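You operate a simulated robot arm through the tools that you are given. There is no shell and no other tool. Be economical: measure what you need, move in short steps, check, and stop when the job is done.

You are at the controls of a simulated robot arm. One attempt, no reset.

Task
Fetch the coiled black strap and set it on top of the orange dish.

Only the result counts: the job must be done as asked and must still hold three seconds after the hand-in. Knocking over, shifting, dropping, spilling or breaking anything else fails it.

Robot
A 7-joint arm with a two-finger parallel gripper, fixed in place. Base frame: the origin is at the foot of the arm, x ahead of it, y to its left, z up; the work surface is at about z = 0.8. Readings come in m, degrees, newtons and seconds.
With the tool pointing down near the work surface it reaches from about 0.3 to 0.7 m from the base axis. Its first joint turns from -66.0 to 66.0 degrees. Payload 1.57 kg.
Tool frame: the origin (TCP) lies between the finger pads and is the grasp point; the fingertips stand 0.03 m ahead of it; z points along the fingers, y is the line along which they close. The gripper opens to 0.11 m. The fingers are 0.024 m wide and 0.012 m thick; the gripper's body (0.048 by 0.112 m) begins 0.078 m behind the TCP.
Orientation is that of the tool frame in the base frame, as a unit quaternion [w, x, y, z]. With the fingers straight down and closing along the base's y, the tool's x points along the base's -x, its y along +y and its z along -z.

Tools
- The arm moves only by the tool apply_moves. Its argument "rows" is a list of rows, each an object of numbers (a shift or turn left out is 0, a gripper value left out holds the last): "dx", "dy", "dz": the shift along the tool's x, y, z in m; "twist": the turn about the tool's z in degrees. In form: [{"dx": .., "dy": .., "dz": .., "twist": ..}, ...]. A call has 1 to 8 rows; each row shifts and turns the commanded pose from where the row before left it, along the tool's axes as they then stand. "gripper" is the finger opening in m, from 0 to 0.11, set as the call begins (left out, the last holds). Each row takes 0.2 s and may step no farther than 0.05 m and 8.6 degrees from the row before; otherwise, or with a gripper value out of range, the whole call is refused. A pose out of reach is approached as far as the arm can. The call stops where the force on the tool passes 40 N (or 10 N more than at its start, if that is more) or the arm is blocked; 0.2 s more then pass. The fingers move at their own pace (about 0.108 m/s each) and stop on an object; they squeeze with about 22 N. The grip force told is the motor's: it shows also when the fingers shut on nothing. Time passes only in rows, and 0.2 s behind the last, so rows that do not move let the fingers close. It gives the time, the measured TCP pose, the force on the tool (base axes), the opening and the grip force at its end, in the units of the frame above (readings bear some noise), and new pictures: "pictures" is both (left out), scene, wrist or none.
- Cameras (640 x 400 px; columns grow to the right, rows downward): "scene" is fixed at [0.1567, -0.3822, 1.4113]; the picture's right is [0.85, -0.52, 0.00], its down [-0.27, -0.43, -0.86] and it looks along [0.45, 0.73, -0.51] (base axes); focal length 308 px, centre (320, 200). "wrist" rides on the gripper at [0.07, 0.016, -0.141] in the tool frame; the picture's right is [-0.23, 0.97, 0.00], its down [-0.86, -0.20, -0.48] and it looks along [-0.47, -0.11, 0.88] (tool axes); focal length 222 px, centre (320, 200).
- measure_at(camera, pixels): for up to 12 pixels [column, row] of the newest picture of that camera ("zoom" is the newest enlarged one), the place [x, y, z] in the base frame of the surface seen there, good to about 0.003 m. It takes no simulated time.
- zoom(camera, box): a new picture of the part [left, top, right, bottom] of that camera's present view, enlarged. It takes no simulated time.
- close_job(): hands the job in; it is judged then, once.

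Go step by step. Measure first, check grasps and placings, and put right what went wrong. The budget is 60 turns and 170 pictures, counting those below and the enlarged ones. Unless the task says otherwise, let go and move clear before handing in, and close with one line.

The tools are called after "Request:" as a command line: name --argument value ..., lists and objects as JSON in quotes. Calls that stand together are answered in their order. apply_moves: Moves the arm, as the interface text tells. Its arguments: {"type":"object","properties":{"rows":{"type":"array","items":{"type":"object","properties":{"dx":{"type":"number"},"dy":{"type":"number"},"dz":{"type":"number"},"twist":{"type":"number"}}}},"gripper":{"type":"number"},"pictures":{"type":"string","enum":["both","scene","wrist","none"]}},"required":["rows"]} The other tools are called the same way: measure_at (camera, pixels) gives the place of the surface under pixels of a picture; zoom (camera, box) takes an enlarged picture of a part of a camera's view; close_job () hands the job in.

At the start:

```text
time: 0.0
eef_pos: [0.3898, 0.252, 1.0589]
tcp_rot: [0.001, 0.001, 1.0, 0.0]
ft_force: [-0.2, 0.7, 0.1]
finger_gap: 0.1098
grasp_force: 0.0
```

scene: 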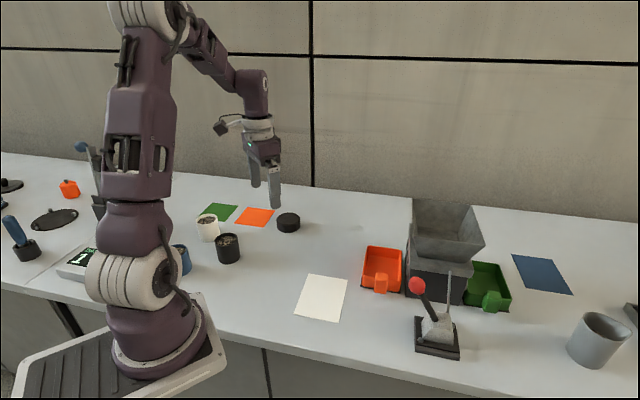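
wrist: 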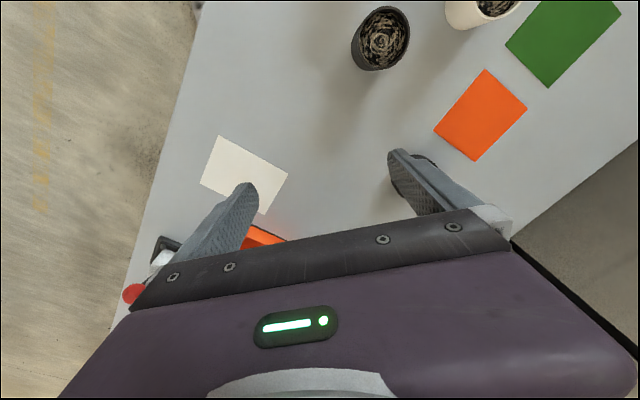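

The black round object at scene (288,222) may be the coiled strap, and the orange box at (382,268) may be the dish. I'll zoom in to check both.

Request:
zoom --camera "scene" --box '[180, 180, 340, 280]'

Request:
zoom --camera "scene" --box '[340, 220, 540, 345]'

Request:
zoom --camera "scene" --box '[0, 130, 200, 290]'

```text
4.00 times, centred on (260, 230) of scene
```

zoom: 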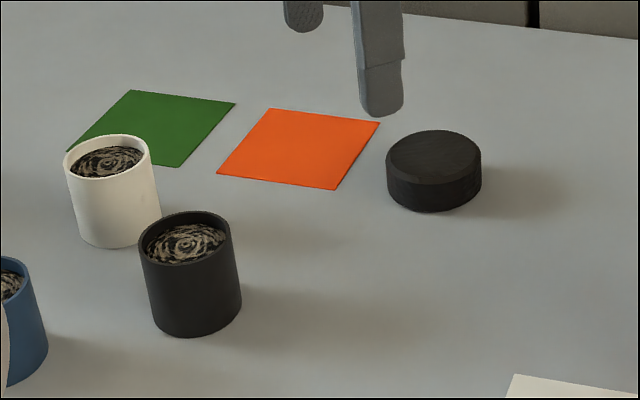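

```text
3.20 times, centred on (440, 282) of scene
```

zoom: 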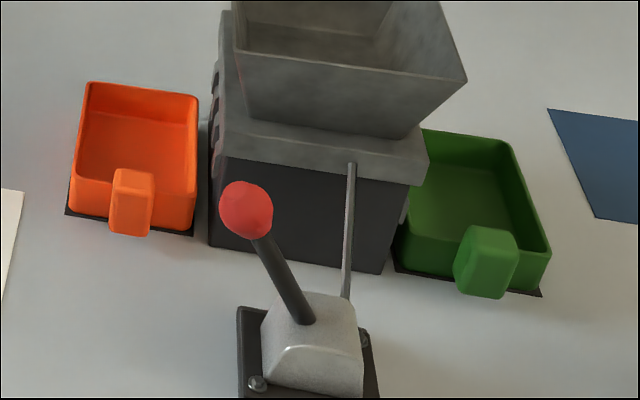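

```text
2.50 times, centred on (100, 210) of scene
```

zoom: 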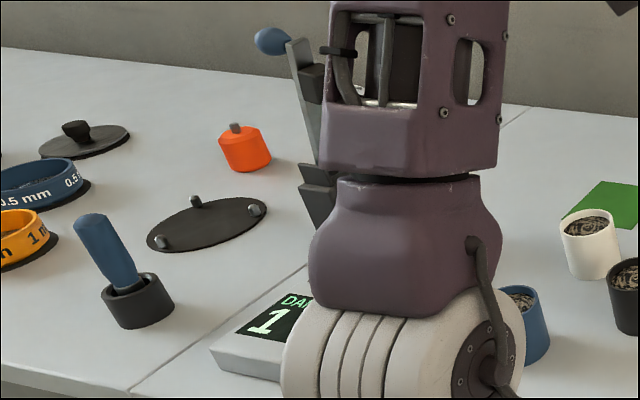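

The puck looks like the likely strap, but the dish isn't settled. I'll measure both and zoom closer on the puck and the left edge.

Request:
zoom --camera "scene" --box '[268, 205, 308, 240]'

Request:
measure_at --camera "scene" --pixels '[[288, 217], [277, 219], [300, 219], [288, 213], [288, 231], [255, 216], [382, 264], [367, 247], [401, 249], [363, 278], [400, 282], [380, 275]]'

Request:
zoom --camera "scene" --box '[0, 160, 100, 280]'

Request:
zoom --camera "scene" --box '[540, 220, 640, 400]'

```text
11.43 times, centred on (288, 222) of scene
```

zoom: 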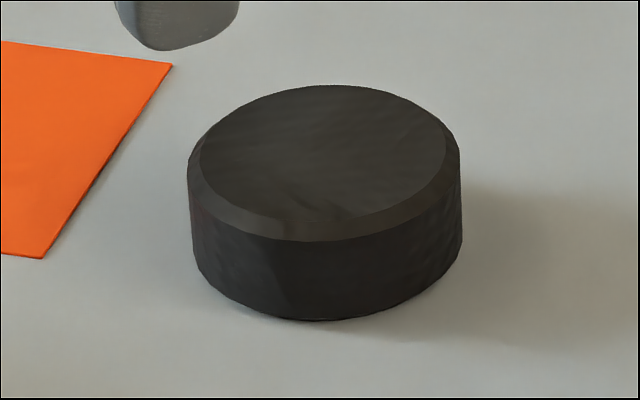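

```text
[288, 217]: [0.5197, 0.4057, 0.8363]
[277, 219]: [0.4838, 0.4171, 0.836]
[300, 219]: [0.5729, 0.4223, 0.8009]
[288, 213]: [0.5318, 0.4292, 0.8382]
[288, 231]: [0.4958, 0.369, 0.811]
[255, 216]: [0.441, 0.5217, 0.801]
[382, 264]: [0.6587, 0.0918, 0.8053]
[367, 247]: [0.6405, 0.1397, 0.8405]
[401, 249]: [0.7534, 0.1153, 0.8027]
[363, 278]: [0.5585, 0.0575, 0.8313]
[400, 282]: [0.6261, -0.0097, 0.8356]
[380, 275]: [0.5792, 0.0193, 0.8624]
```

```text
3.33 times, centred on (50, 220) of scene
```

zoom: 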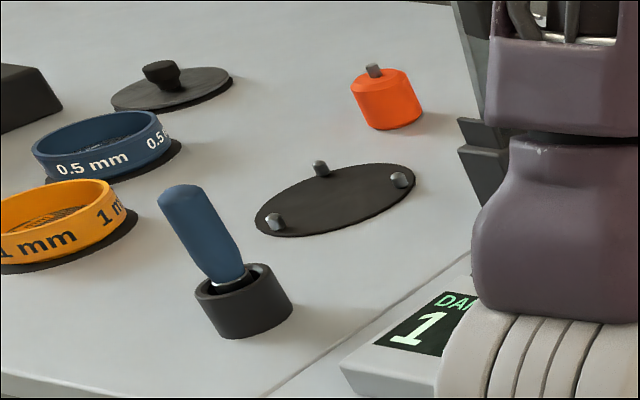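

```text
2.22 times, centred on (590, 310) of scene
```

zoom: 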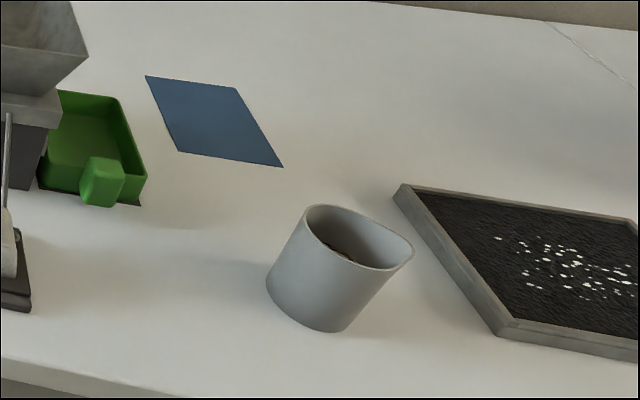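

The puck has a smooth top, so I'm not sure it's the strap, and the area at y < -0.15 is outside the scene view. I'll raise the arm and sweep right to look at the unseen table before committing.

Request:
apply_moves --rows '[{"dz": -0.05}, {"dz": -0.05}, {"dy": -0.05}, {"dy": -0.05}, {"dy": -0.05}, {"dy": -0.05}, {"dy": -0.05}, {"dy": -0.05}]'

Request:
apply_moves --rows '[{"dy": -0.05}, {"dy": -0.05}, {"dy": -0.05}, {"dy": -0.05}, {"dy": -0.05}]'

```text
time: 1.8
eef_pos: [0.3913, -0.0489, 1.1589]
tcp_rot: [-0.001, -0.001, 1.0, 0.0]
ft_force: [0.1, -0.4, 0.1]
finger_gap: 0.1104
grasp_force: 0.1
```

scene: 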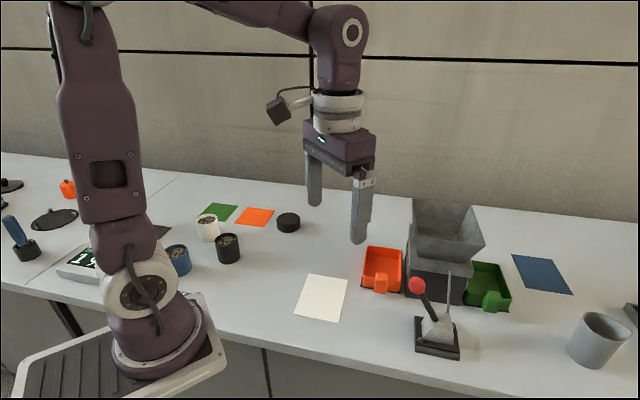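
wrist: 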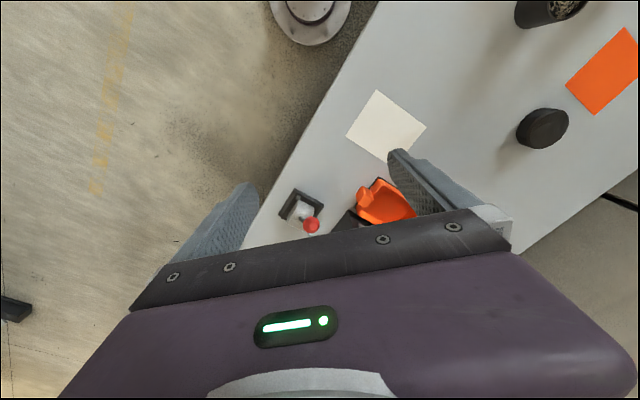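

```text
time: 3.0
eef_pos: [0.3918, -0.2985, 1.1592]
tcp_rot: [0.0, 0.0, 1.0, -0.001]
ft_force: [0.1, 0.0, 0.0]
finger_gap: 0.1104
grasp_force: 0.1
```

scene: 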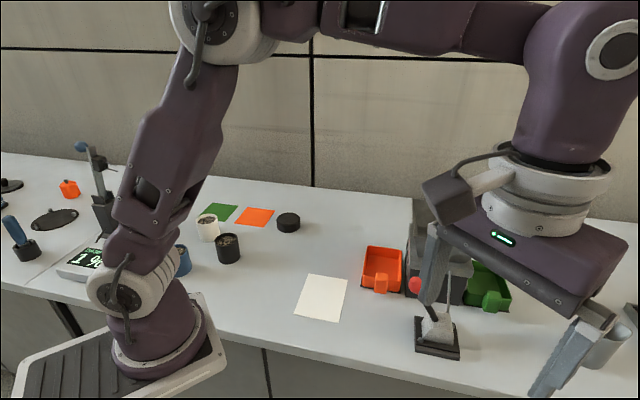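
wrist: 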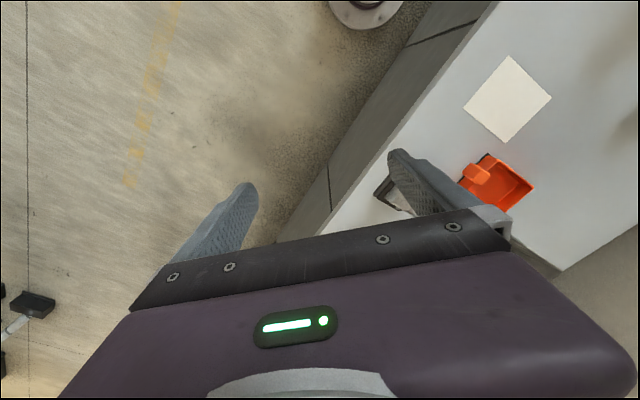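

The table is diagonal and nothing else is on the right side. A dark shape showed at scene (160,232) behind the arm, so I'll go back left and inspect there.

Request:
apply_moves --rows '[{"dy": 0.05}, {"dy": 0.05}, {"dy": 0.05}, {"dy": 0.05}, {"dy": 0.05}, {"dy": 0.05}, {"dy": 0.05}, {"dy": 0.05}]' --pictures "scene"

Request:
zoom --camera "scene" --box '[40, 160, 240, 300]'

Request:
apply_moves --rows '[{"dy": 0.05, "twist": 8}, {"dy": 0.05, "twist": 8}, {"dy": 0.05, "twist": 8}, {"dy": 0.05, "twist": 8}, {"dy": 0.05, "twist": 8}, {"dy": 0.02, "twist": 8}]'

```text
time: 4.8
eef_pos: [0.3896, 0.1007, 1.1584]
tcp_rot: [0.0, 0.0, 1.0, -0.001]
ft_force: [0.1, 0.2, -0.2]
finger_gap: 0.11
grasp_force: 0.1
```

scene: 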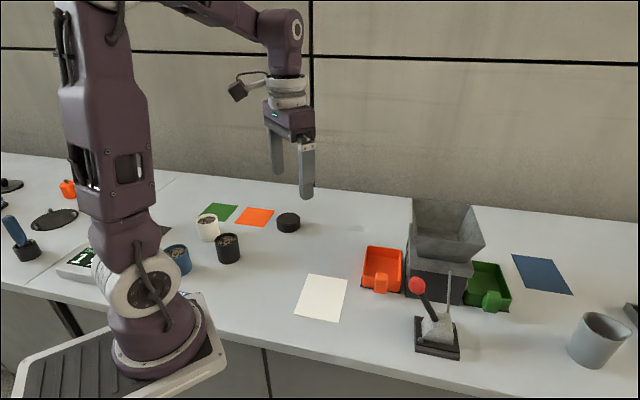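

```text
2.86 times, centred on (140, 230) of scene
```

zoom: 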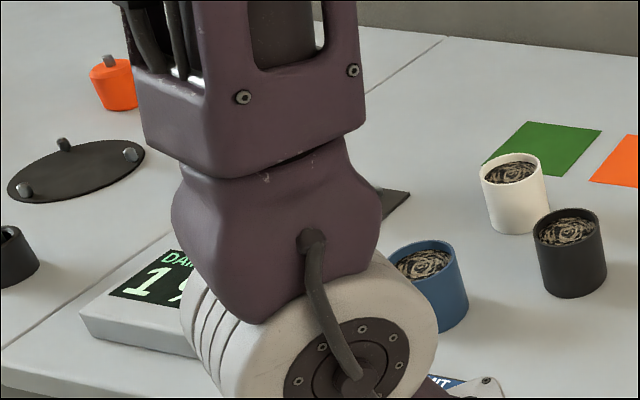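

```text
time: 6.2
eef_pos: [0.4718, 0.3524, 1.1556]
tcp_rot: [0.0, 0.408, 0.913, -0.001]
ft_force: [0.6, -0.1, -0.7]
finger_gap: 0.1102
grasp_force: 0.1
```

scene: 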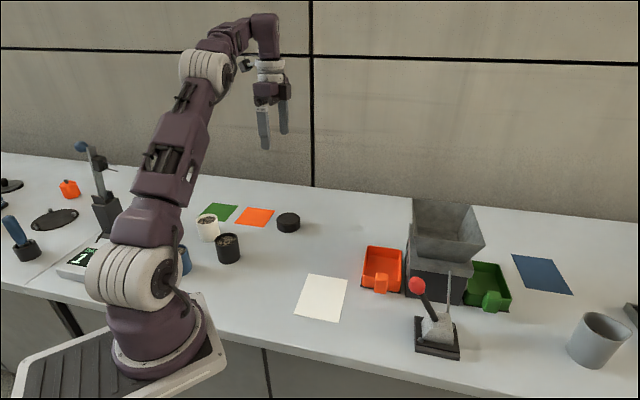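
wrist: 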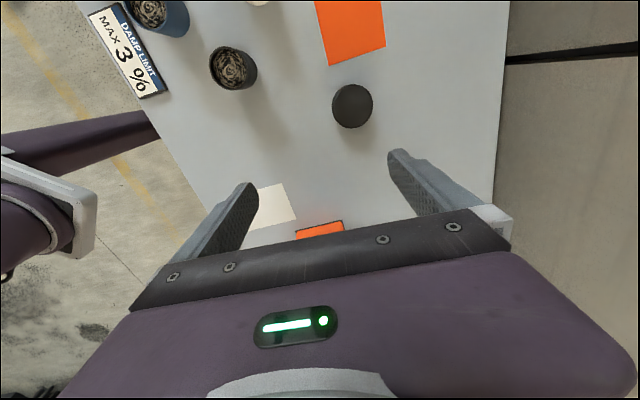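

The puck is at wrist (352,106). I'll zoom in on it, and look into the grey cup at scene (598,340), which holds something dark.

Request:
zoom --camera "wrist" --box '[312, 76, 392, 136]'

Request:
zoom --camera "scene" --box '[560, 300, 640, 370]'

Request:
zoom --camera "wrist" --box '[80, 0, 280, 120]'

Request:
measure_at --camera "scene" --pixels '[[590, 325], [600, 316], [70, 188], [10, 185], [440, 230], [484, 280]]'

```text
6.67 times, centred on (352, 106) of wrist
```

zoom: 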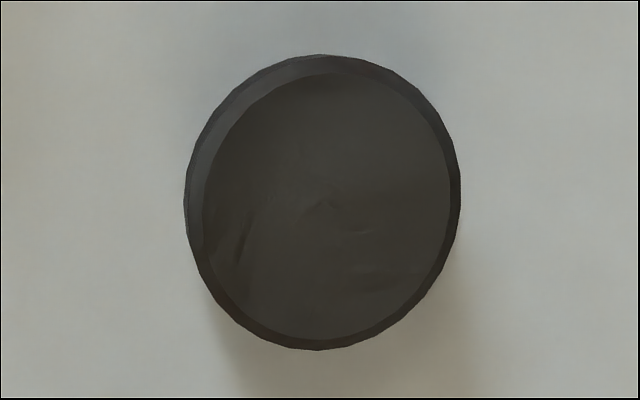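

```text
5.71 times, centred on (600, 335) of scene
```

zoom: 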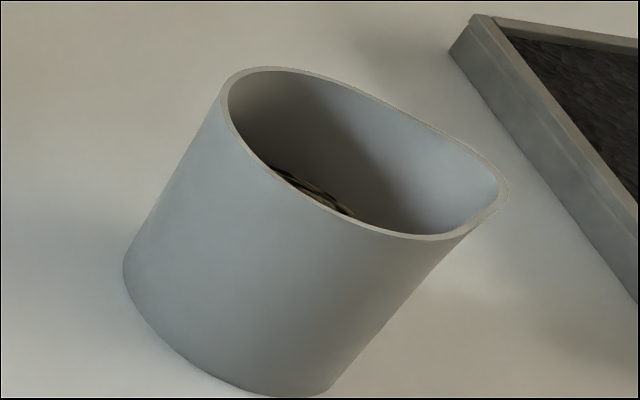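

```text
3.20 times, centred on (180, 60) of wrist
```

zoom: 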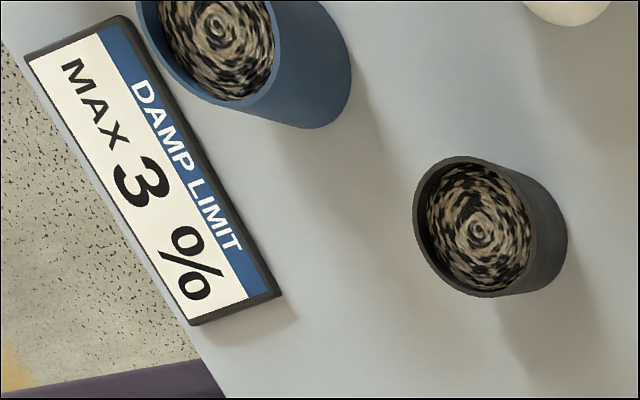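

```text
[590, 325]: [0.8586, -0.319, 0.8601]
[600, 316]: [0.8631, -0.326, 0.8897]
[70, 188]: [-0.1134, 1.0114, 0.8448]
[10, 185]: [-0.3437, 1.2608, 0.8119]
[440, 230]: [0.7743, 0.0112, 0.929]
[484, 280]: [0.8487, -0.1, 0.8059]
```

Within reach, the only black coil is the puck, whose top has a spiral centre, and the only orange dish is the tray. I'll measure the tray and puck closely.

Request:
zoom --camera "scene" --box '[350, 235, 420, 305]'

Request:
measure_at --camera "wrist" --pixels '[[352, 105], [338, 104], [367, 104], [352, 88], [352, 118], [341, 92], [364, 92], [341, 115], [363, 115]]'

```text
5.71 times, centred on (385, 270) of scene
```

zoom: 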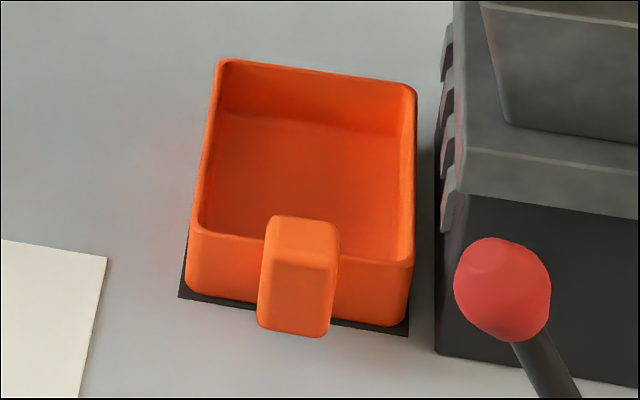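

```text
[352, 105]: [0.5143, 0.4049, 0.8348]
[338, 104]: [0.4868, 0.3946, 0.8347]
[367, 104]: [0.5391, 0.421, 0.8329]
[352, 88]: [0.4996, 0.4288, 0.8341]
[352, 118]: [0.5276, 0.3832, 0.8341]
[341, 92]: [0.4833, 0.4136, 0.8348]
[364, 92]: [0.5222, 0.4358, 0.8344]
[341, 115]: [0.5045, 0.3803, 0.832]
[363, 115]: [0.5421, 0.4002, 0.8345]
```

The puck's top is at z≈0.834, centred near (0.515, 0.403), with a diameter of about 0.08. Next I'll measure the tray from the zoom.

Request:
measure_at --camera "zoom" --pixels '[[222, 64], [410, 90], [196, 230], [405, 263], [235, 112], [395, 135], [212, 225], [375, 245], [305, 180], [240, 150], [300, 225], [290, 320]]'

Request:
measure_at --camera "scene" --pixels '[[449, 272], [416, 285], [408, 246], [415, 262]]'

```text
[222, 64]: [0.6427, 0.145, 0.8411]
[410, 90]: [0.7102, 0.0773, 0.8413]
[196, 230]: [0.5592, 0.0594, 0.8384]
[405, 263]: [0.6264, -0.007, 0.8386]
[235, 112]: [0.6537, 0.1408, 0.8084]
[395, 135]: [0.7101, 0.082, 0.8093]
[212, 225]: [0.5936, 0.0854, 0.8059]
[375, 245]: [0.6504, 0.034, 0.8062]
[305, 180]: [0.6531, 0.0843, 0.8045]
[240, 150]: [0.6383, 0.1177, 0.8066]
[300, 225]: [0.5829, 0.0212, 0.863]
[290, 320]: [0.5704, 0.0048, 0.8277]
```

```text
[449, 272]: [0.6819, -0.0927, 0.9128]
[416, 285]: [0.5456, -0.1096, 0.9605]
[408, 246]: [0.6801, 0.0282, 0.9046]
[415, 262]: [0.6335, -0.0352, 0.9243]
```

The tray's rim is about 0.096 × 0.12 and its floor is at 0.805, so the fingers should close along its long axis (base direction (0.7,0.7)). I'll check the hopper overhang for clearance.

Request:
zoom --camera "scene" --box '[390, 180, 500, 310]'

Request:
measure_at --camera "scene" --pixels '[[414, 205], [414, 238], [470, 252], [413, 200], [482, 238], [450, 275], [414, 255], [416, 248], [410, 290], [412, 285]]'

```text
3.08 times, centred on (445, 245) of scene
```

zoom: 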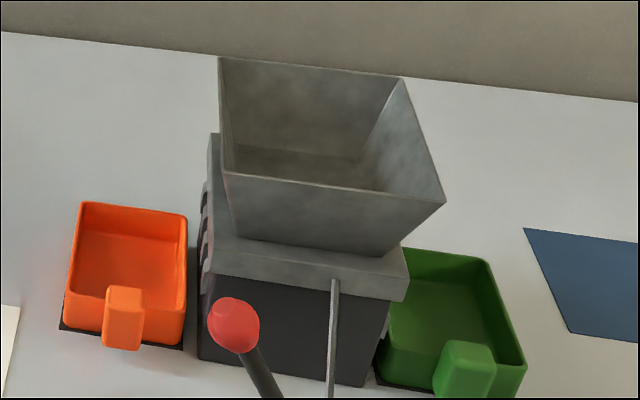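

```text
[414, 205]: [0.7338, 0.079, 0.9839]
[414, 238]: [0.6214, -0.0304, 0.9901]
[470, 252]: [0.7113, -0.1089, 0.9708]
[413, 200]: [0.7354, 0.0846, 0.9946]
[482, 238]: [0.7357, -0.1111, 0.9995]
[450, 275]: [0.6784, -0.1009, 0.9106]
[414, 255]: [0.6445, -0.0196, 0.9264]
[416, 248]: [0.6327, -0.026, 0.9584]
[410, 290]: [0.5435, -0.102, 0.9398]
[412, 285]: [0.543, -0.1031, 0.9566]
```

The hopper edge is about 0.06 from the tray centre line, so a gripper at 45° with its x-axis pointing away should clear it. I'll move above the puck and check alignment.

Request:
apply_moves --rows '[{"twist": -3}, {"dx": 0.007, "dy": 0.033}, {"dy": 0.033}, {"dz": 0.05}, {"dz": 0.05}, {"dz": 0.05}, {"dz": 0.05}, {}]' --gripper 0.11

```text
time: 8.0
eef_pos: [0.4715, 0.3734, 0.9519]
tcp_rot: [0.001, 0.383, 0.924, 0.001]
ft_force: [0.0, -0.4, 0.0]
finger_gap: 0.1101
grasp_force: 0.1
out of reach, approached as far as the arm can: row 2, 3
```

scene: 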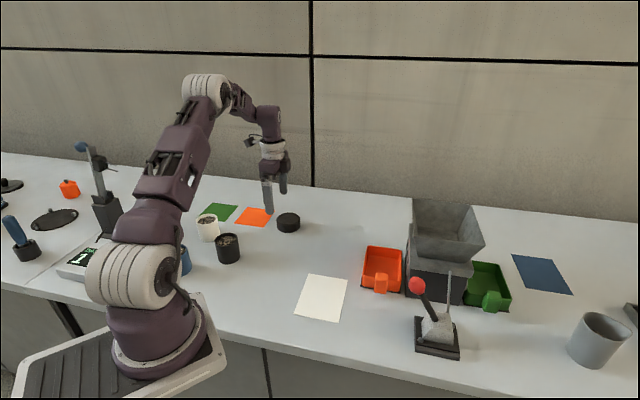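
wrist: 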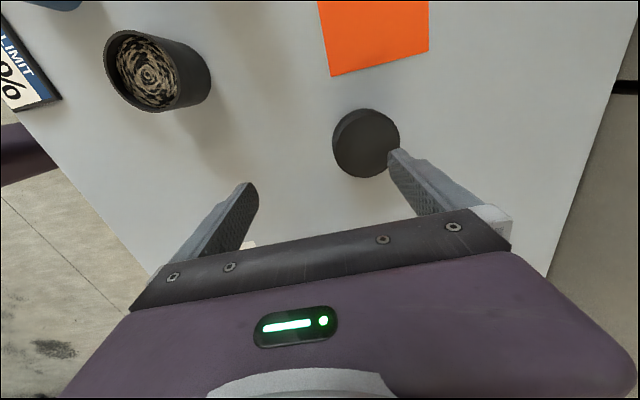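

Fingers are still short of the puck because the earlier rows were out of reach at height. At z=0.95 I'll make up the remaining offset.

Request:
apply_moves --rows '[{"dx": -0.008, "dy": 0.026}, {"dy": 0.026}, {}]' --pictures "wrist"

```text
time: 8.8
eef_pos: [0.511, 0.4036, 0.9527]
tcp_rot: [0.0, 0.383, 0.924, -0.001]
ft_force: [0.1, -0.2, -0.3]
finger_gap: 0.1097
grasp_force: 0.0
```

wrist: 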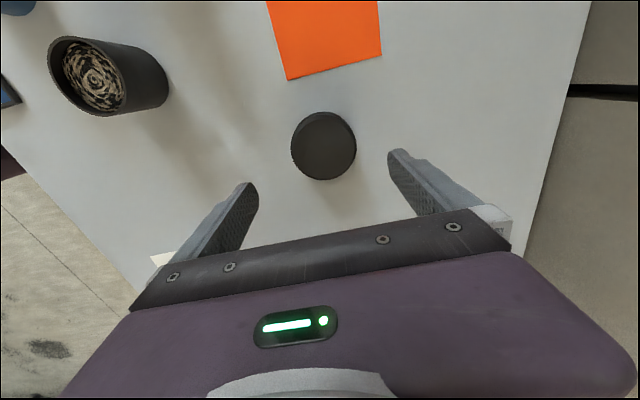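

The puck is now between the fingers at wrist (323,146). I'll remeasure its top extents to refine the centre.

Request:
measure_at --camera "wrist" --pixels '[[325, 144], [299, 145], [352, 143], [325, 117], [325, 172], [306, 125], [345, 163], [344, 124], [306, 164]]'

Request:
zoom --camera "wrist" --box '[275, 100, 375, 190]'

```text
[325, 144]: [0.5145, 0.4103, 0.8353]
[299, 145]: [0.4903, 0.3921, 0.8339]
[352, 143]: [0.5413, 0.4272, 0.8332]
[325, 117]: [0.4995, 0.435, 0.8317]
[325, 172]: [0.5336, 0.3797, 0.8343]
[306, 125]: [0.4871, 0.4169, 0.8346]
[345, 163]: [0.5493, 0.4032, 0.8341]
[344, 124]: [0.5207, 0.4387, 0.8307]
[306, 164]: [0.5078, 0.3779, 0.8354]
```

```text
4.44 times, centred on (325, 145) of wrist
```

zoom: 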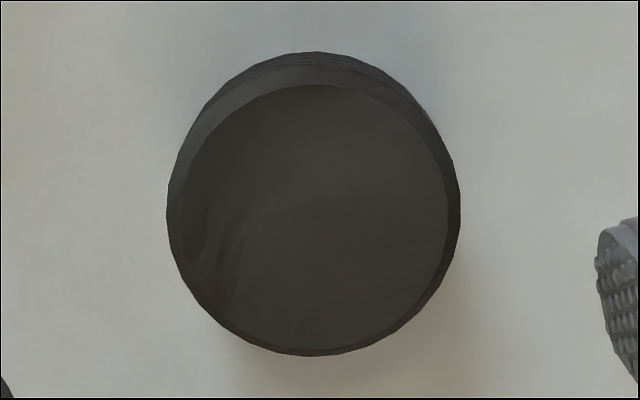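

The puck centre is about (0.5155,0.404), with a diameter near 0.078. I'll shift slightly, descend to TCP z≈0.848, then close.

Request:
apply_moves --rows '[{"dx": -0.003, "dy": 0.0035, "dz": 0.03}, {"dz": 0.03}, {"dz": 0.025}, {"dz": 0.018}, {}]'

```text
time: 10.0
eef_pos: [0.5158, 0.4021, 0.8499]
tcp_rot: [0.001, 0.383, 0.924, 0.0]
ft_force: [1.1, 0.2, 0.1]
finger_gap: 0.1097
grasp_force: 0.0
```

scene: 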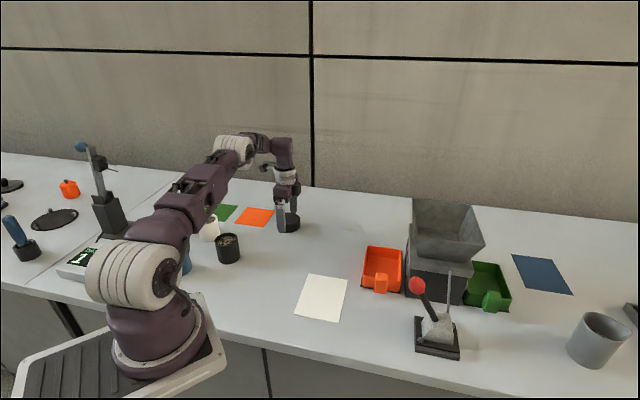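
wrist: 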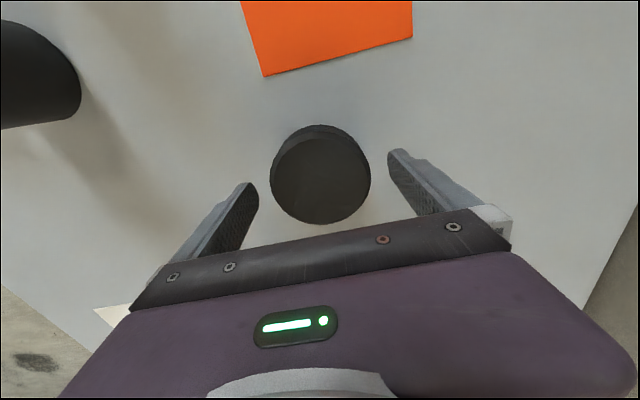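

The puck sits centred between the fingertips. I'll close now.

Request:
apply_moves --rows '[{}, {}, {}]' --gripper 0.05 --pictures "wrist"

```text
time: 10.8
eef_pos: [0.5167, 0.4033, 0.8499]
tcp_rot: [0.0, 0.383, 0.924, -0.001]
ft_force: [0.3, 0.4, 0.2]
finger_gap: 0.0791
grasp_force: 22.0
```

wrist: 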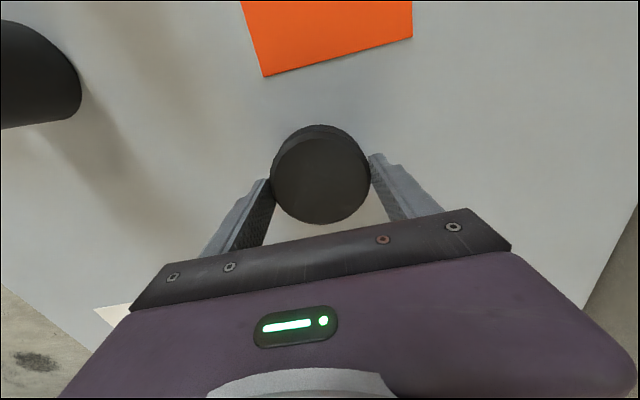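

It's gripped with a gap of 0.079. I'll lift, then check the hold.

Request:
apply_moves --rows '[{"dz": -0.02}, {"dz": -0.04}, {"dz": -0.04}, {}]' --pictures "scene"

Request:
apply_moves --rows '[{"dx": -0.04, "dy": -0.0192}, {"dx": -0.04, "dy": -0.0192}, {"dx": -0.04, "dy": -0.0192}, {"dx": -0.04, "dy": -0.0192}, {"dx": -0.04, "dy": -0.0192}, {"dx": -0.04, "dy": -0.0192}, {}]'

```text
time: 11.8
eef_pos: [0.5175, 0.4062, 0.9508]
tcp_rot: [0.0, 0.382, 0.924, 0.0]
ft_force: [0.3, 0.5, 0.3]
finger_gap: 0.0499
grasp_force: 0.1
```

scene: 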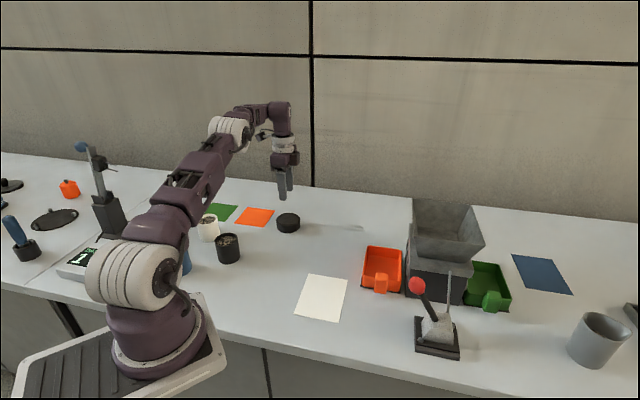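

```text
time: 13.4
eef_pos: [0.6031, 0.1515, 0.9523]
tcp_rot: [0.0, 0.383, 0.924, -0.001]
ft_force: [0.6, 0.7, 0.0]
finger_gap: 0.0505
grasp_force: 0.0
```

scene: 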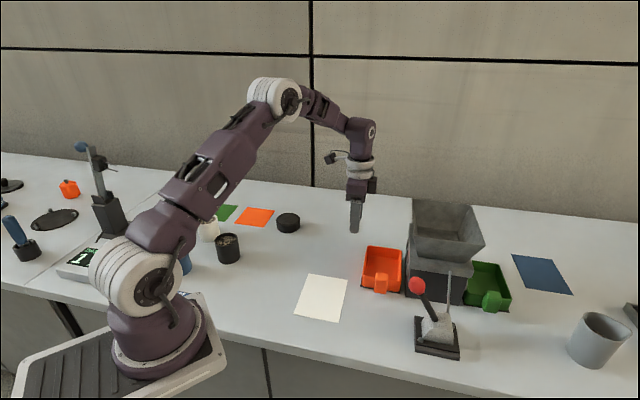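
wrist: 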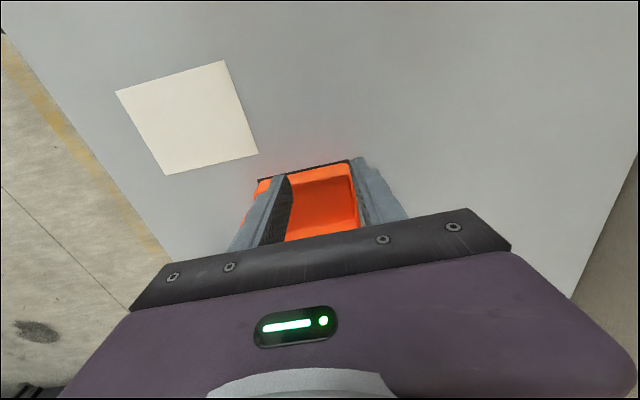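

The strap slipped out on lifting: the gap went to 0.05 and it's still at scene (288,222), so I need a deeper grip. While I'm here I'll open the fingers and measure the tray's interior from above.

Request:
apply_moves --rows '[{"dx": 0.03}, {"dx": 0.03}, {}]' --gripper 0.11 --pictures "wrist"

Request:
zoom --camera "scene" --box '[268, 205, 308, 240]'

Request:
zoom --camera "wrist" --box '[240, 130, 400, 250]'

```text
time: 14.2
eef_pos: [0.5612, 0.1965, 0.9506]
tcp_rot: [0.001, 0.383, 0.924, 0.0]
ft_force: [-0.8, -0.9, 0.1]
finger_gap: 0.1099
grasp_force: 0.1
```

wrist: 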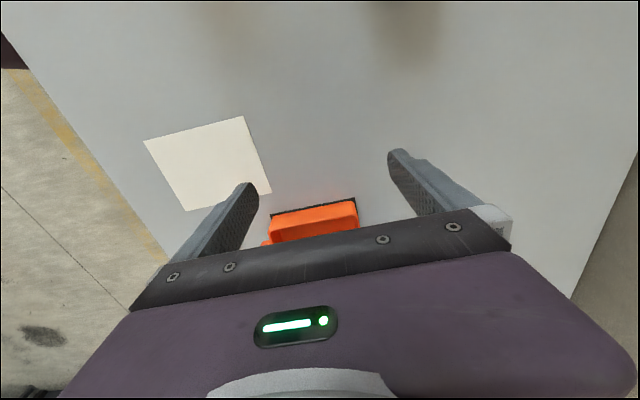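

```text
11.43 times, centred on (288, 222) of scene
```

zoom: 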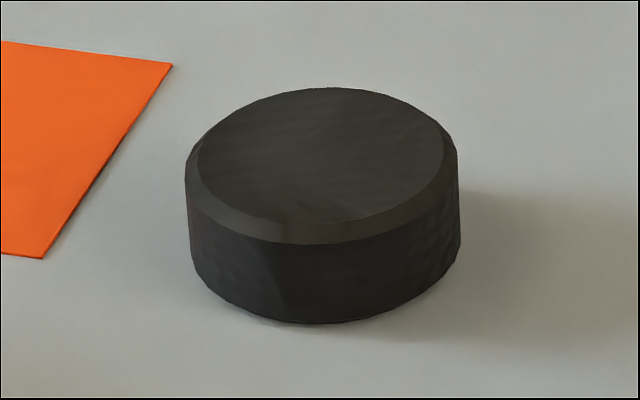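

```text
3.33 times, centred on (320, 190) of wrist
```

zoom: 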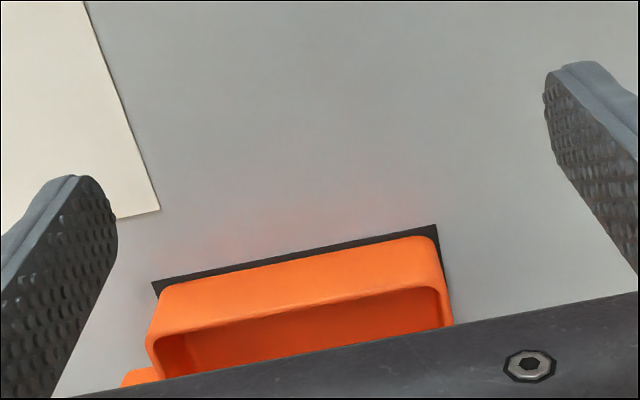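

The puck is still upright in place. The tray is cut off at the bottom of the wrist view, so I'll move the other way to centre above it and look.

Request:
apply_moves --rows '[{"dx": -0.045}, {"dx": -0.045}, {"dx": -0.03}, {}]' --pictures "both"

Request:
zoom --camera "wrist" --box '[220, 100, 420, 240]'

```text
time: 15.2
eef_pos: [0.6484, 0.1085, 0.9497]
tcp_rot: [0.0, 0.383, 0.924, 0.0]
ft_force: [-0.4, 0.4, -0.2]
finger_gap: 0.11
grasp_force: 0.0
```

scene: 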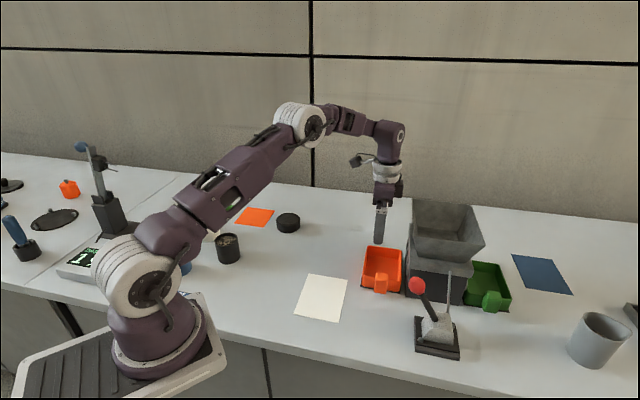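
wrist: 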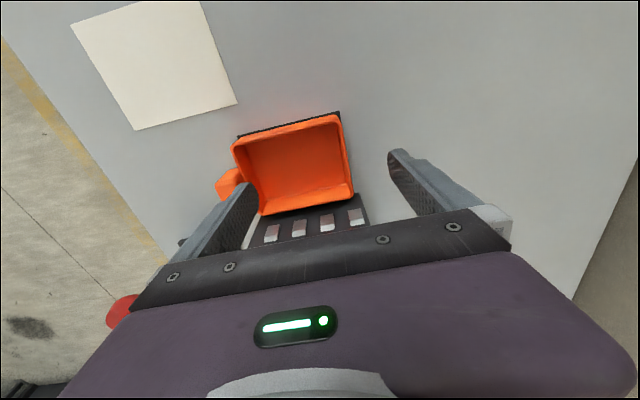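

```text
2.86 times, centred on (320, 170) of wrist
```

zoom: 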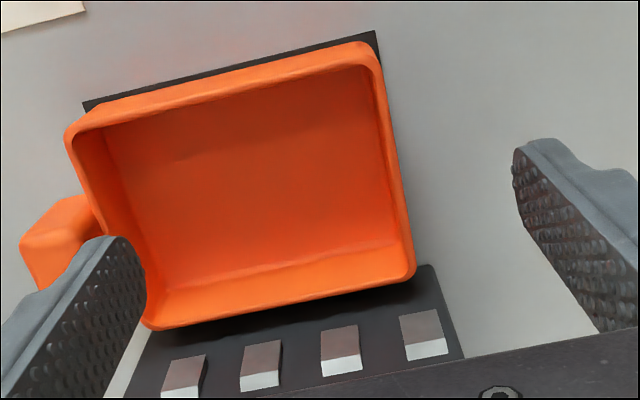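

The tray interior is clearly visible now. I'll measure its inner floor and rim edges.

Request:
measure_at --camera "zoom" --pixels '[[115, 150], [355, 80], [385, 230], [170, 275], [240, 98], [285, 292], [110, 210], [396, 170], [225, 88], [290, 302], [82, 185], [403, 165]]'

```text
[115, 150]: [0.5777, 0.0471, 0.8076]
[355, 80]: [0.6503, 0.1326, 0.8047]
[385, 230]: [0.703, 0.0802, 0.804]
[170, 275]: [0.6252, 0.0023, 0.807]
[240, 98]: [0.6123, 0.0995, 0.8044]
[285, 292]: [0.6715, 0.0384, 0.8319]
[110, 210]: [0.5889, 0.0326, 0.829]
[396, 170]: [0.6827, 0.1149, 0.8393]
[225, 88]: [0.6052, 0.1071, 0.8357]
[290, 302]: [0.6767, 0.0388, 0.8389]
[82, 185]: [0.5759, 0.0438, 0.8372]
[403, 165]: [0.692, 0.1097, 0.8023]
```

The interior is about 0.088 wide by 0.115 long, centred at n=0.402, l=0.50 → (0.638,0.069). A deeper grip still leaves the fingers room, so I'll return to the puck.

Request:
apply_moves --rows '[{"dx": 0.0378, "dy": 0.01445}, {"dx": 0.0378, "dy": 0.01445}, {"dx": 0.0378, "dy": 0.01445}, {"dx": 0.0378, "dy": 0.01445}, {"dx": 0.0378, "dy": 0.01445}, {"dx": 0.0378, "dy": 0.01445}, {"dx": 0.0378, "dy": 0.01445}, {"dx": 0.0378, "dy": 0.01445}]' --pictures "none"

Request:
apply_moves --rows '[{}]' --pictures "wrist"

Request:
zoom --camera "wrist" --box '[275, 100, 375, 190]'

```text
time: 17.0
eef_pos: [0.513, 0.4079, 0.9492]
tcp_rot: [0.001, 0.382, 0.924, 0.0]
ft_force: [-0.8, 0.1, -0.1]
finger_gap: 0.1102
grasp_force: 0.0
```

```text
time: 17.4
eef_pos: [0.5134, 0.4081, 0.9498]
tcp_rot: [0.0, 0.383, 0.924, -0.001]
ft_force: [0.0, -0.5, 0.0]
finger_gap: 0.1098
grasp_force: 0.1
```

wrist: 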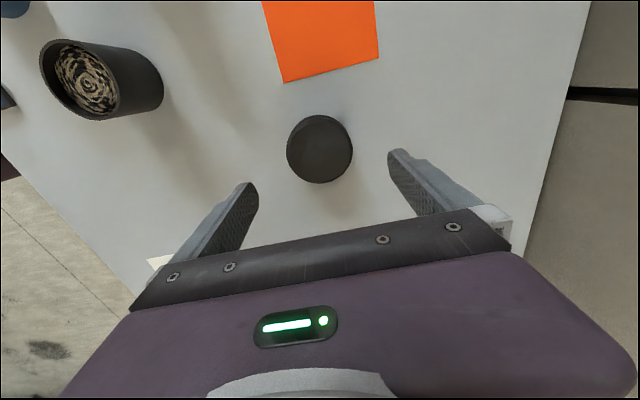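

```text
4.44 times, centred on (325, 145) of wrist
```

zoom: 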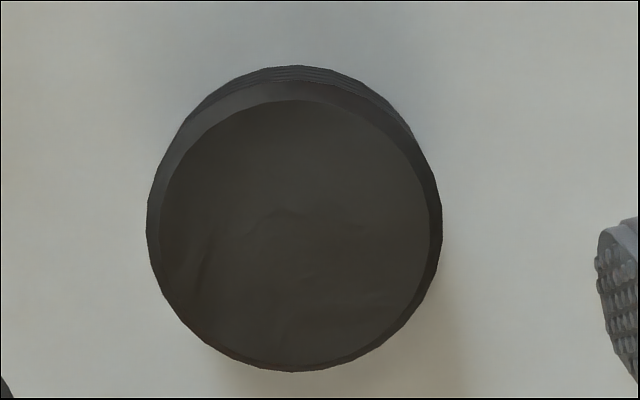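

I'll measure the puck centre, at zoom (294,233), and its opposite edges.

Request:
measure_at --camera "zoom" --pixels '[[294, 233], [165, 233], [423, 233], [294, 105], [294, 360]]'

```text
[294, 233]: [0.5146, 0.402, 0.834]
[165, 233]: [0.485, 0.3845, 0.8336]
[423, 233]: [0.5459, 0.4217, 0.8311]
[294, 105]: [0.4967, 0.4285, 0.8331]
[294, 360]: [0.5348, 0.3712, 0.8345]
```

The centre is at (0.515,0.402). I'll align and descend to TCP z≈0.836.

Request:
apply_moves --rows '[{"dx": -0.0058, "dy": -0.0028, "dz": 0.03}, {"dz": 0.03}, {"dz": 0.025}, {"dz": 0.015}, {"dz": 0.01}, {"dz": 0.004}, {}]' --pictures "wrist"

```text
time: 19.0
eef_pos: [0.5148, 0.4006, 0.8367]
tcp_rot: [0.001, 0.383, 0.924, 0.0]
ft_force: [0.0, 0.1, -0.3]
finger_gap: 0.1102
grasp_force: 0.0
```

wrist: 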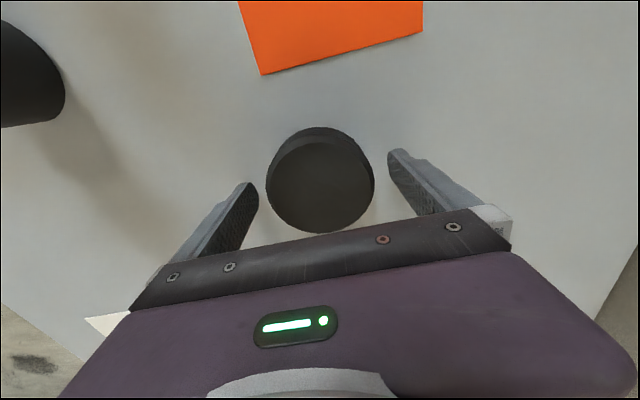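

Fingertips are near puck-bottom level without touching the table. I'll close fully, then lift slightly and check.

Request:
apply_moves --rows '[{}, {}, {}, {}, {"dz": -0.005}, {"dz": -0.005}, {"dz": -0.005}, {}]' --gripper 0 --pictures "both"

```text
time: 20.8
eef_pos: [0.5152, 0.4008, 0.8518]
tcp_rot: [0.0, 0.383, 0.924, 0.0]
ft_force: [-0.3, 0.2, -0.5]
finger_gap: 0.079
grasp_force: 21.8
```

scene: 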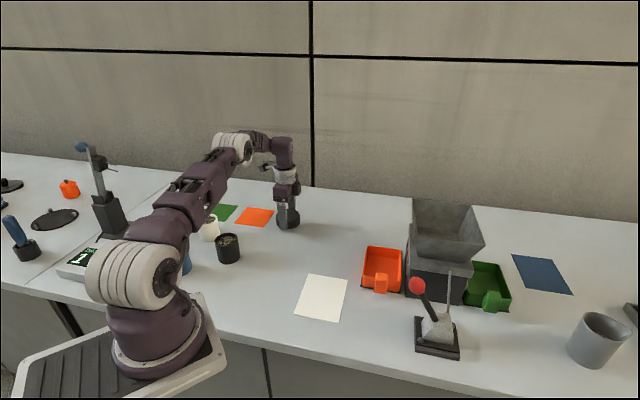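
wrist: 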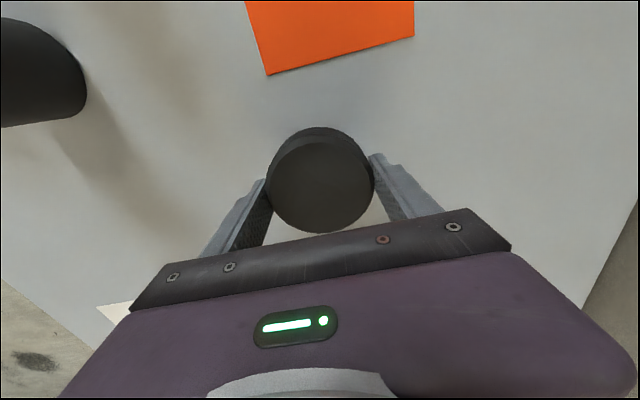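

The puck keeps its size in the wrist view, which suggests it is rising with the gripper. I'll measure its top height to confirm.

Request:
measure_at --camera "wrist" --pixels '[[320, 185], [290, 190], [350, 180], [320, 150], [320, 220]]'

```text
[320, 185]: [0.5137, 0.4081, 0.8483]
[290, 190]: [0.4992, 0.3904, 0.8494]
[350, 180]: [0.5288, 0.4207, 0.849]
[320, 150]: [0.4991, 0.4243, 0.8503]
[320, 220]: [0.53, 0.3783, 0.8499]
```

The top is at 0.849, up 0.015, and the puck is level and held. I'll continue lifting gently.

Request:
apply_moves --rows '[{"dz": -0.02}, {"dz": -0.02}, {"dz": -0.02}, {"dz": -0.02}, {}]' --pictures "wrist"

```text
time: 22.0
eef_pos: [0.5177, 0.4003, 0.9326]
tcp_rot: [0.001, 0.382, 0.924, 0.0]
ft_force: [0.4, 0.9, -0.8]
finger_gap: 0.0788
grasp_force: 21.6
```

wrist: 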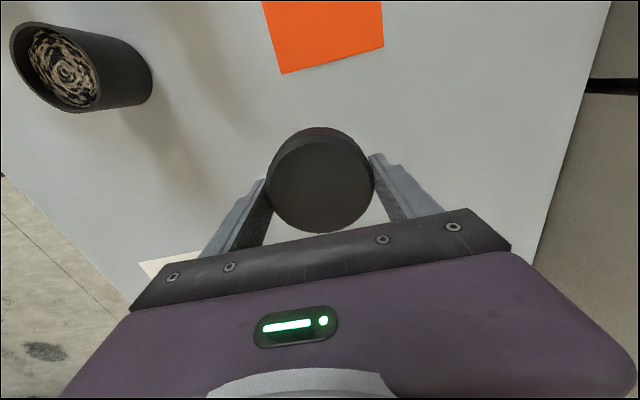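

It's held at z 0.933. I'll transport it toward the tray (target (0.638,0.069)) in moderate steps.

Request:
apply_moves --rows '[{"dx": -0.02, "dy": -0.0093}, {"dx": -0.0334, "dy": -0.0155}, {"dx": -0.0334, "dy": -0.0155}, {"dx": -0.0334, "dy": -0.0155}, {"dx": -0.0334, "dy": -0.0155}, {"dx": -0.0334, "dy": -0.0155}, {"dx": -0.02, "dy": -0.0093}, {}]' --pictures "wrist"

```text
time: 23.8
eef_pos: [0.5968, 0.1865, 0.9315]
tcp_rot: [0.0, 0.383, 0.924, 0.0]
ft_force: [-0.1, 0.0, -2.2]
finger_gap: 0.079
grasp_force: 21.7
```

wrist: 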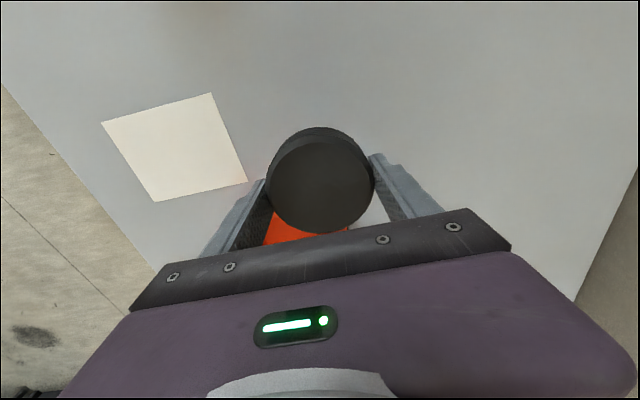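

Still held. The remaining offset is dx −0.112, dy −0.054 to the tray centre.

Request:
apply_moves --rows '[{"dx": -0.03, "dy": -0.0144}, {"dx": -0.03, "dy": -0.0144}, {"dx": -0.03, "dy": -0.0144}, {"dx": -0.0222, "dy": -0.0108}, {}, {}]'

Request:
zoom --camera "scene" --box '[340, 120, 480, 310]'

Request:
measure_at --camera "wrist" --pixels '[[320, 185], [290, 190], [350, 180], [320, 150], [320, 220], [268, 183], [373, 180]]'

Request:
zoom --camera "wrist" --box '[220, 100, 420, 240]'

```text
time: 25.2
eef_pos: [0.6374, 0.0672, 0.9304]
tcp_rot: [0.0, 0.382, 0.924, -0.001]
ft_force: [-0.4, 0.1, -1.8]
finger_gap: 0.0788
grasp_force: 22.4
```

scene: 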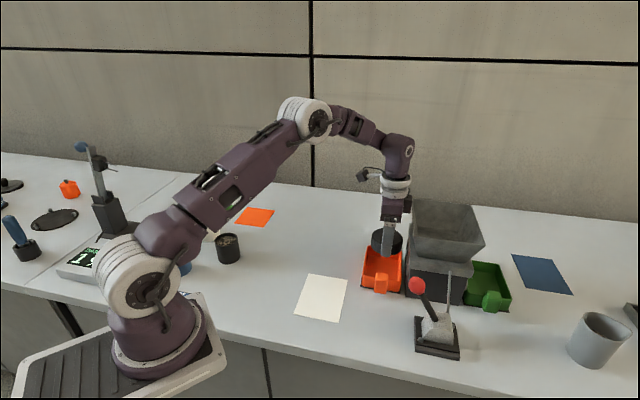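
wrist: 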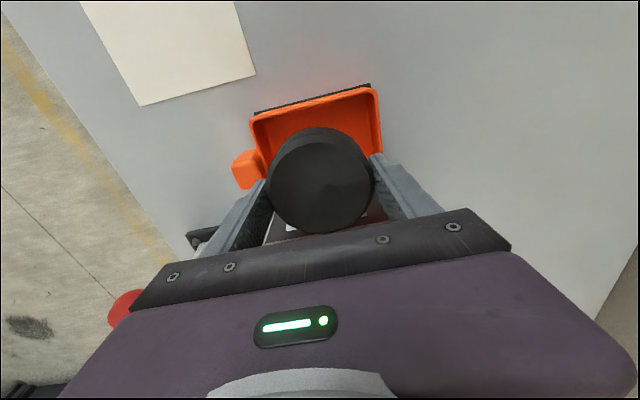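

```text
2.11 times, centred on (410, 215) of scene
```

zoom: 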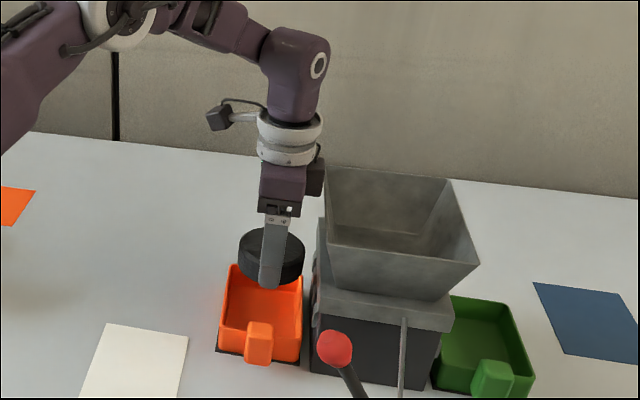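

```text
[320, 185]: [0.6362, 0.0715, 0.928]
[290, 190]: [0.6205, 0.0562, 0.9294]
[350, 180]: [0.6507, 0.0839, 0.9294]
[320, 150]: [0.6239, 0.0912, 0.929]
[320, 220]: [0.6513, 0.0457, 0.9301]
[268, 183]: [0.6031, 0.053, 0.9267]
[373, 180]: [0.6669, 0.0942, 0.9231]
```

```text
2.86 times, centred on (320, 170) of wrist
```

zoom: 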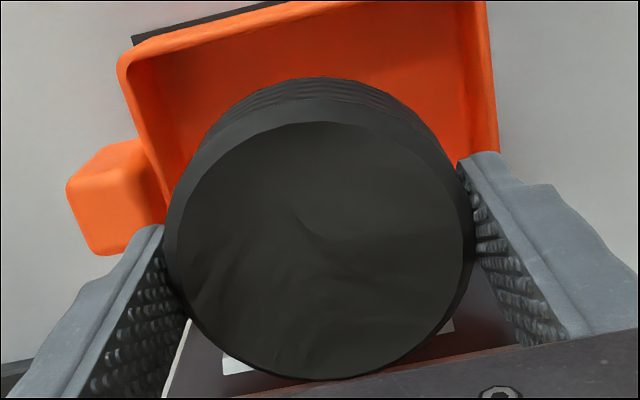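

The puck centre is about (0.637,0.070), matching the tray centre, and the flange clears the hopper. I'll descend partway, puck bottom just above rim.

Request:
apply_moves --rows '[{"dz": 0.015}, {"dz": 0.015}, {"dz": 0.012}, {}]'

Request:
zoom --camera "wrist" --box '[220, 100, 420, 240]'

Request:
zoom --camera "scene" --box '[345, 190, 445, 300]'

```text
time: 26.2
eef_pos: [0.6371, 0.0665, 0.8881]
tcp_rot: [0.0, 0.382, 0.924, 0.0]
ft_force: [-0.4, 0.2, -1.9]
finger_gap: 0.0791
grasp_force: 22.1
```

scene: 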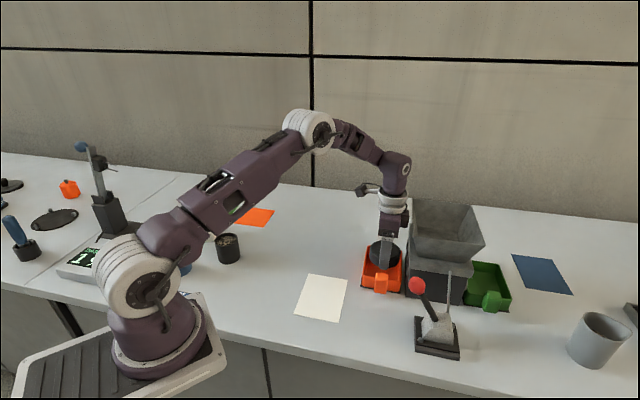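
wrist: 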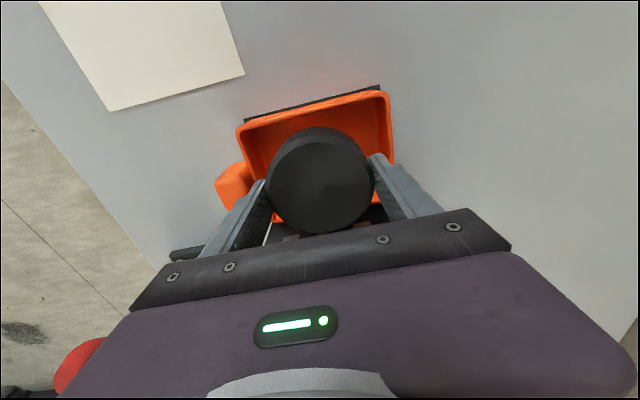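

```text
2.86 times, centred on (320, 170) of wrist
```

zoom: 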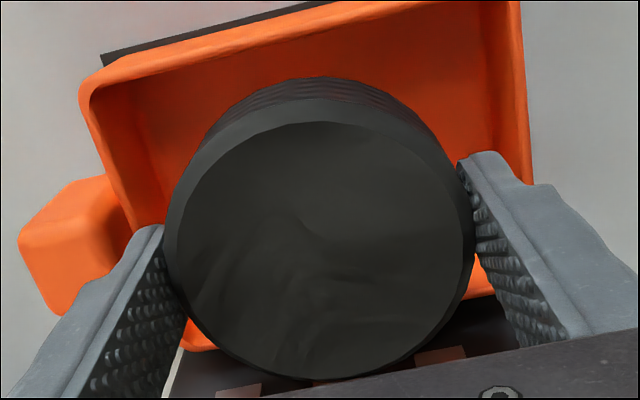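

```text
3.64 times, centred on (395, 245) of scene
```

zoom: 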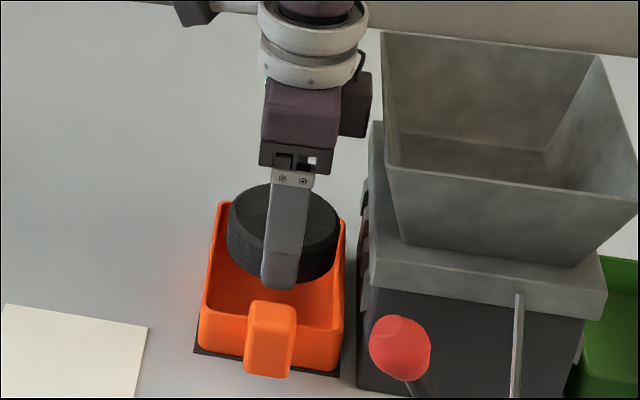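

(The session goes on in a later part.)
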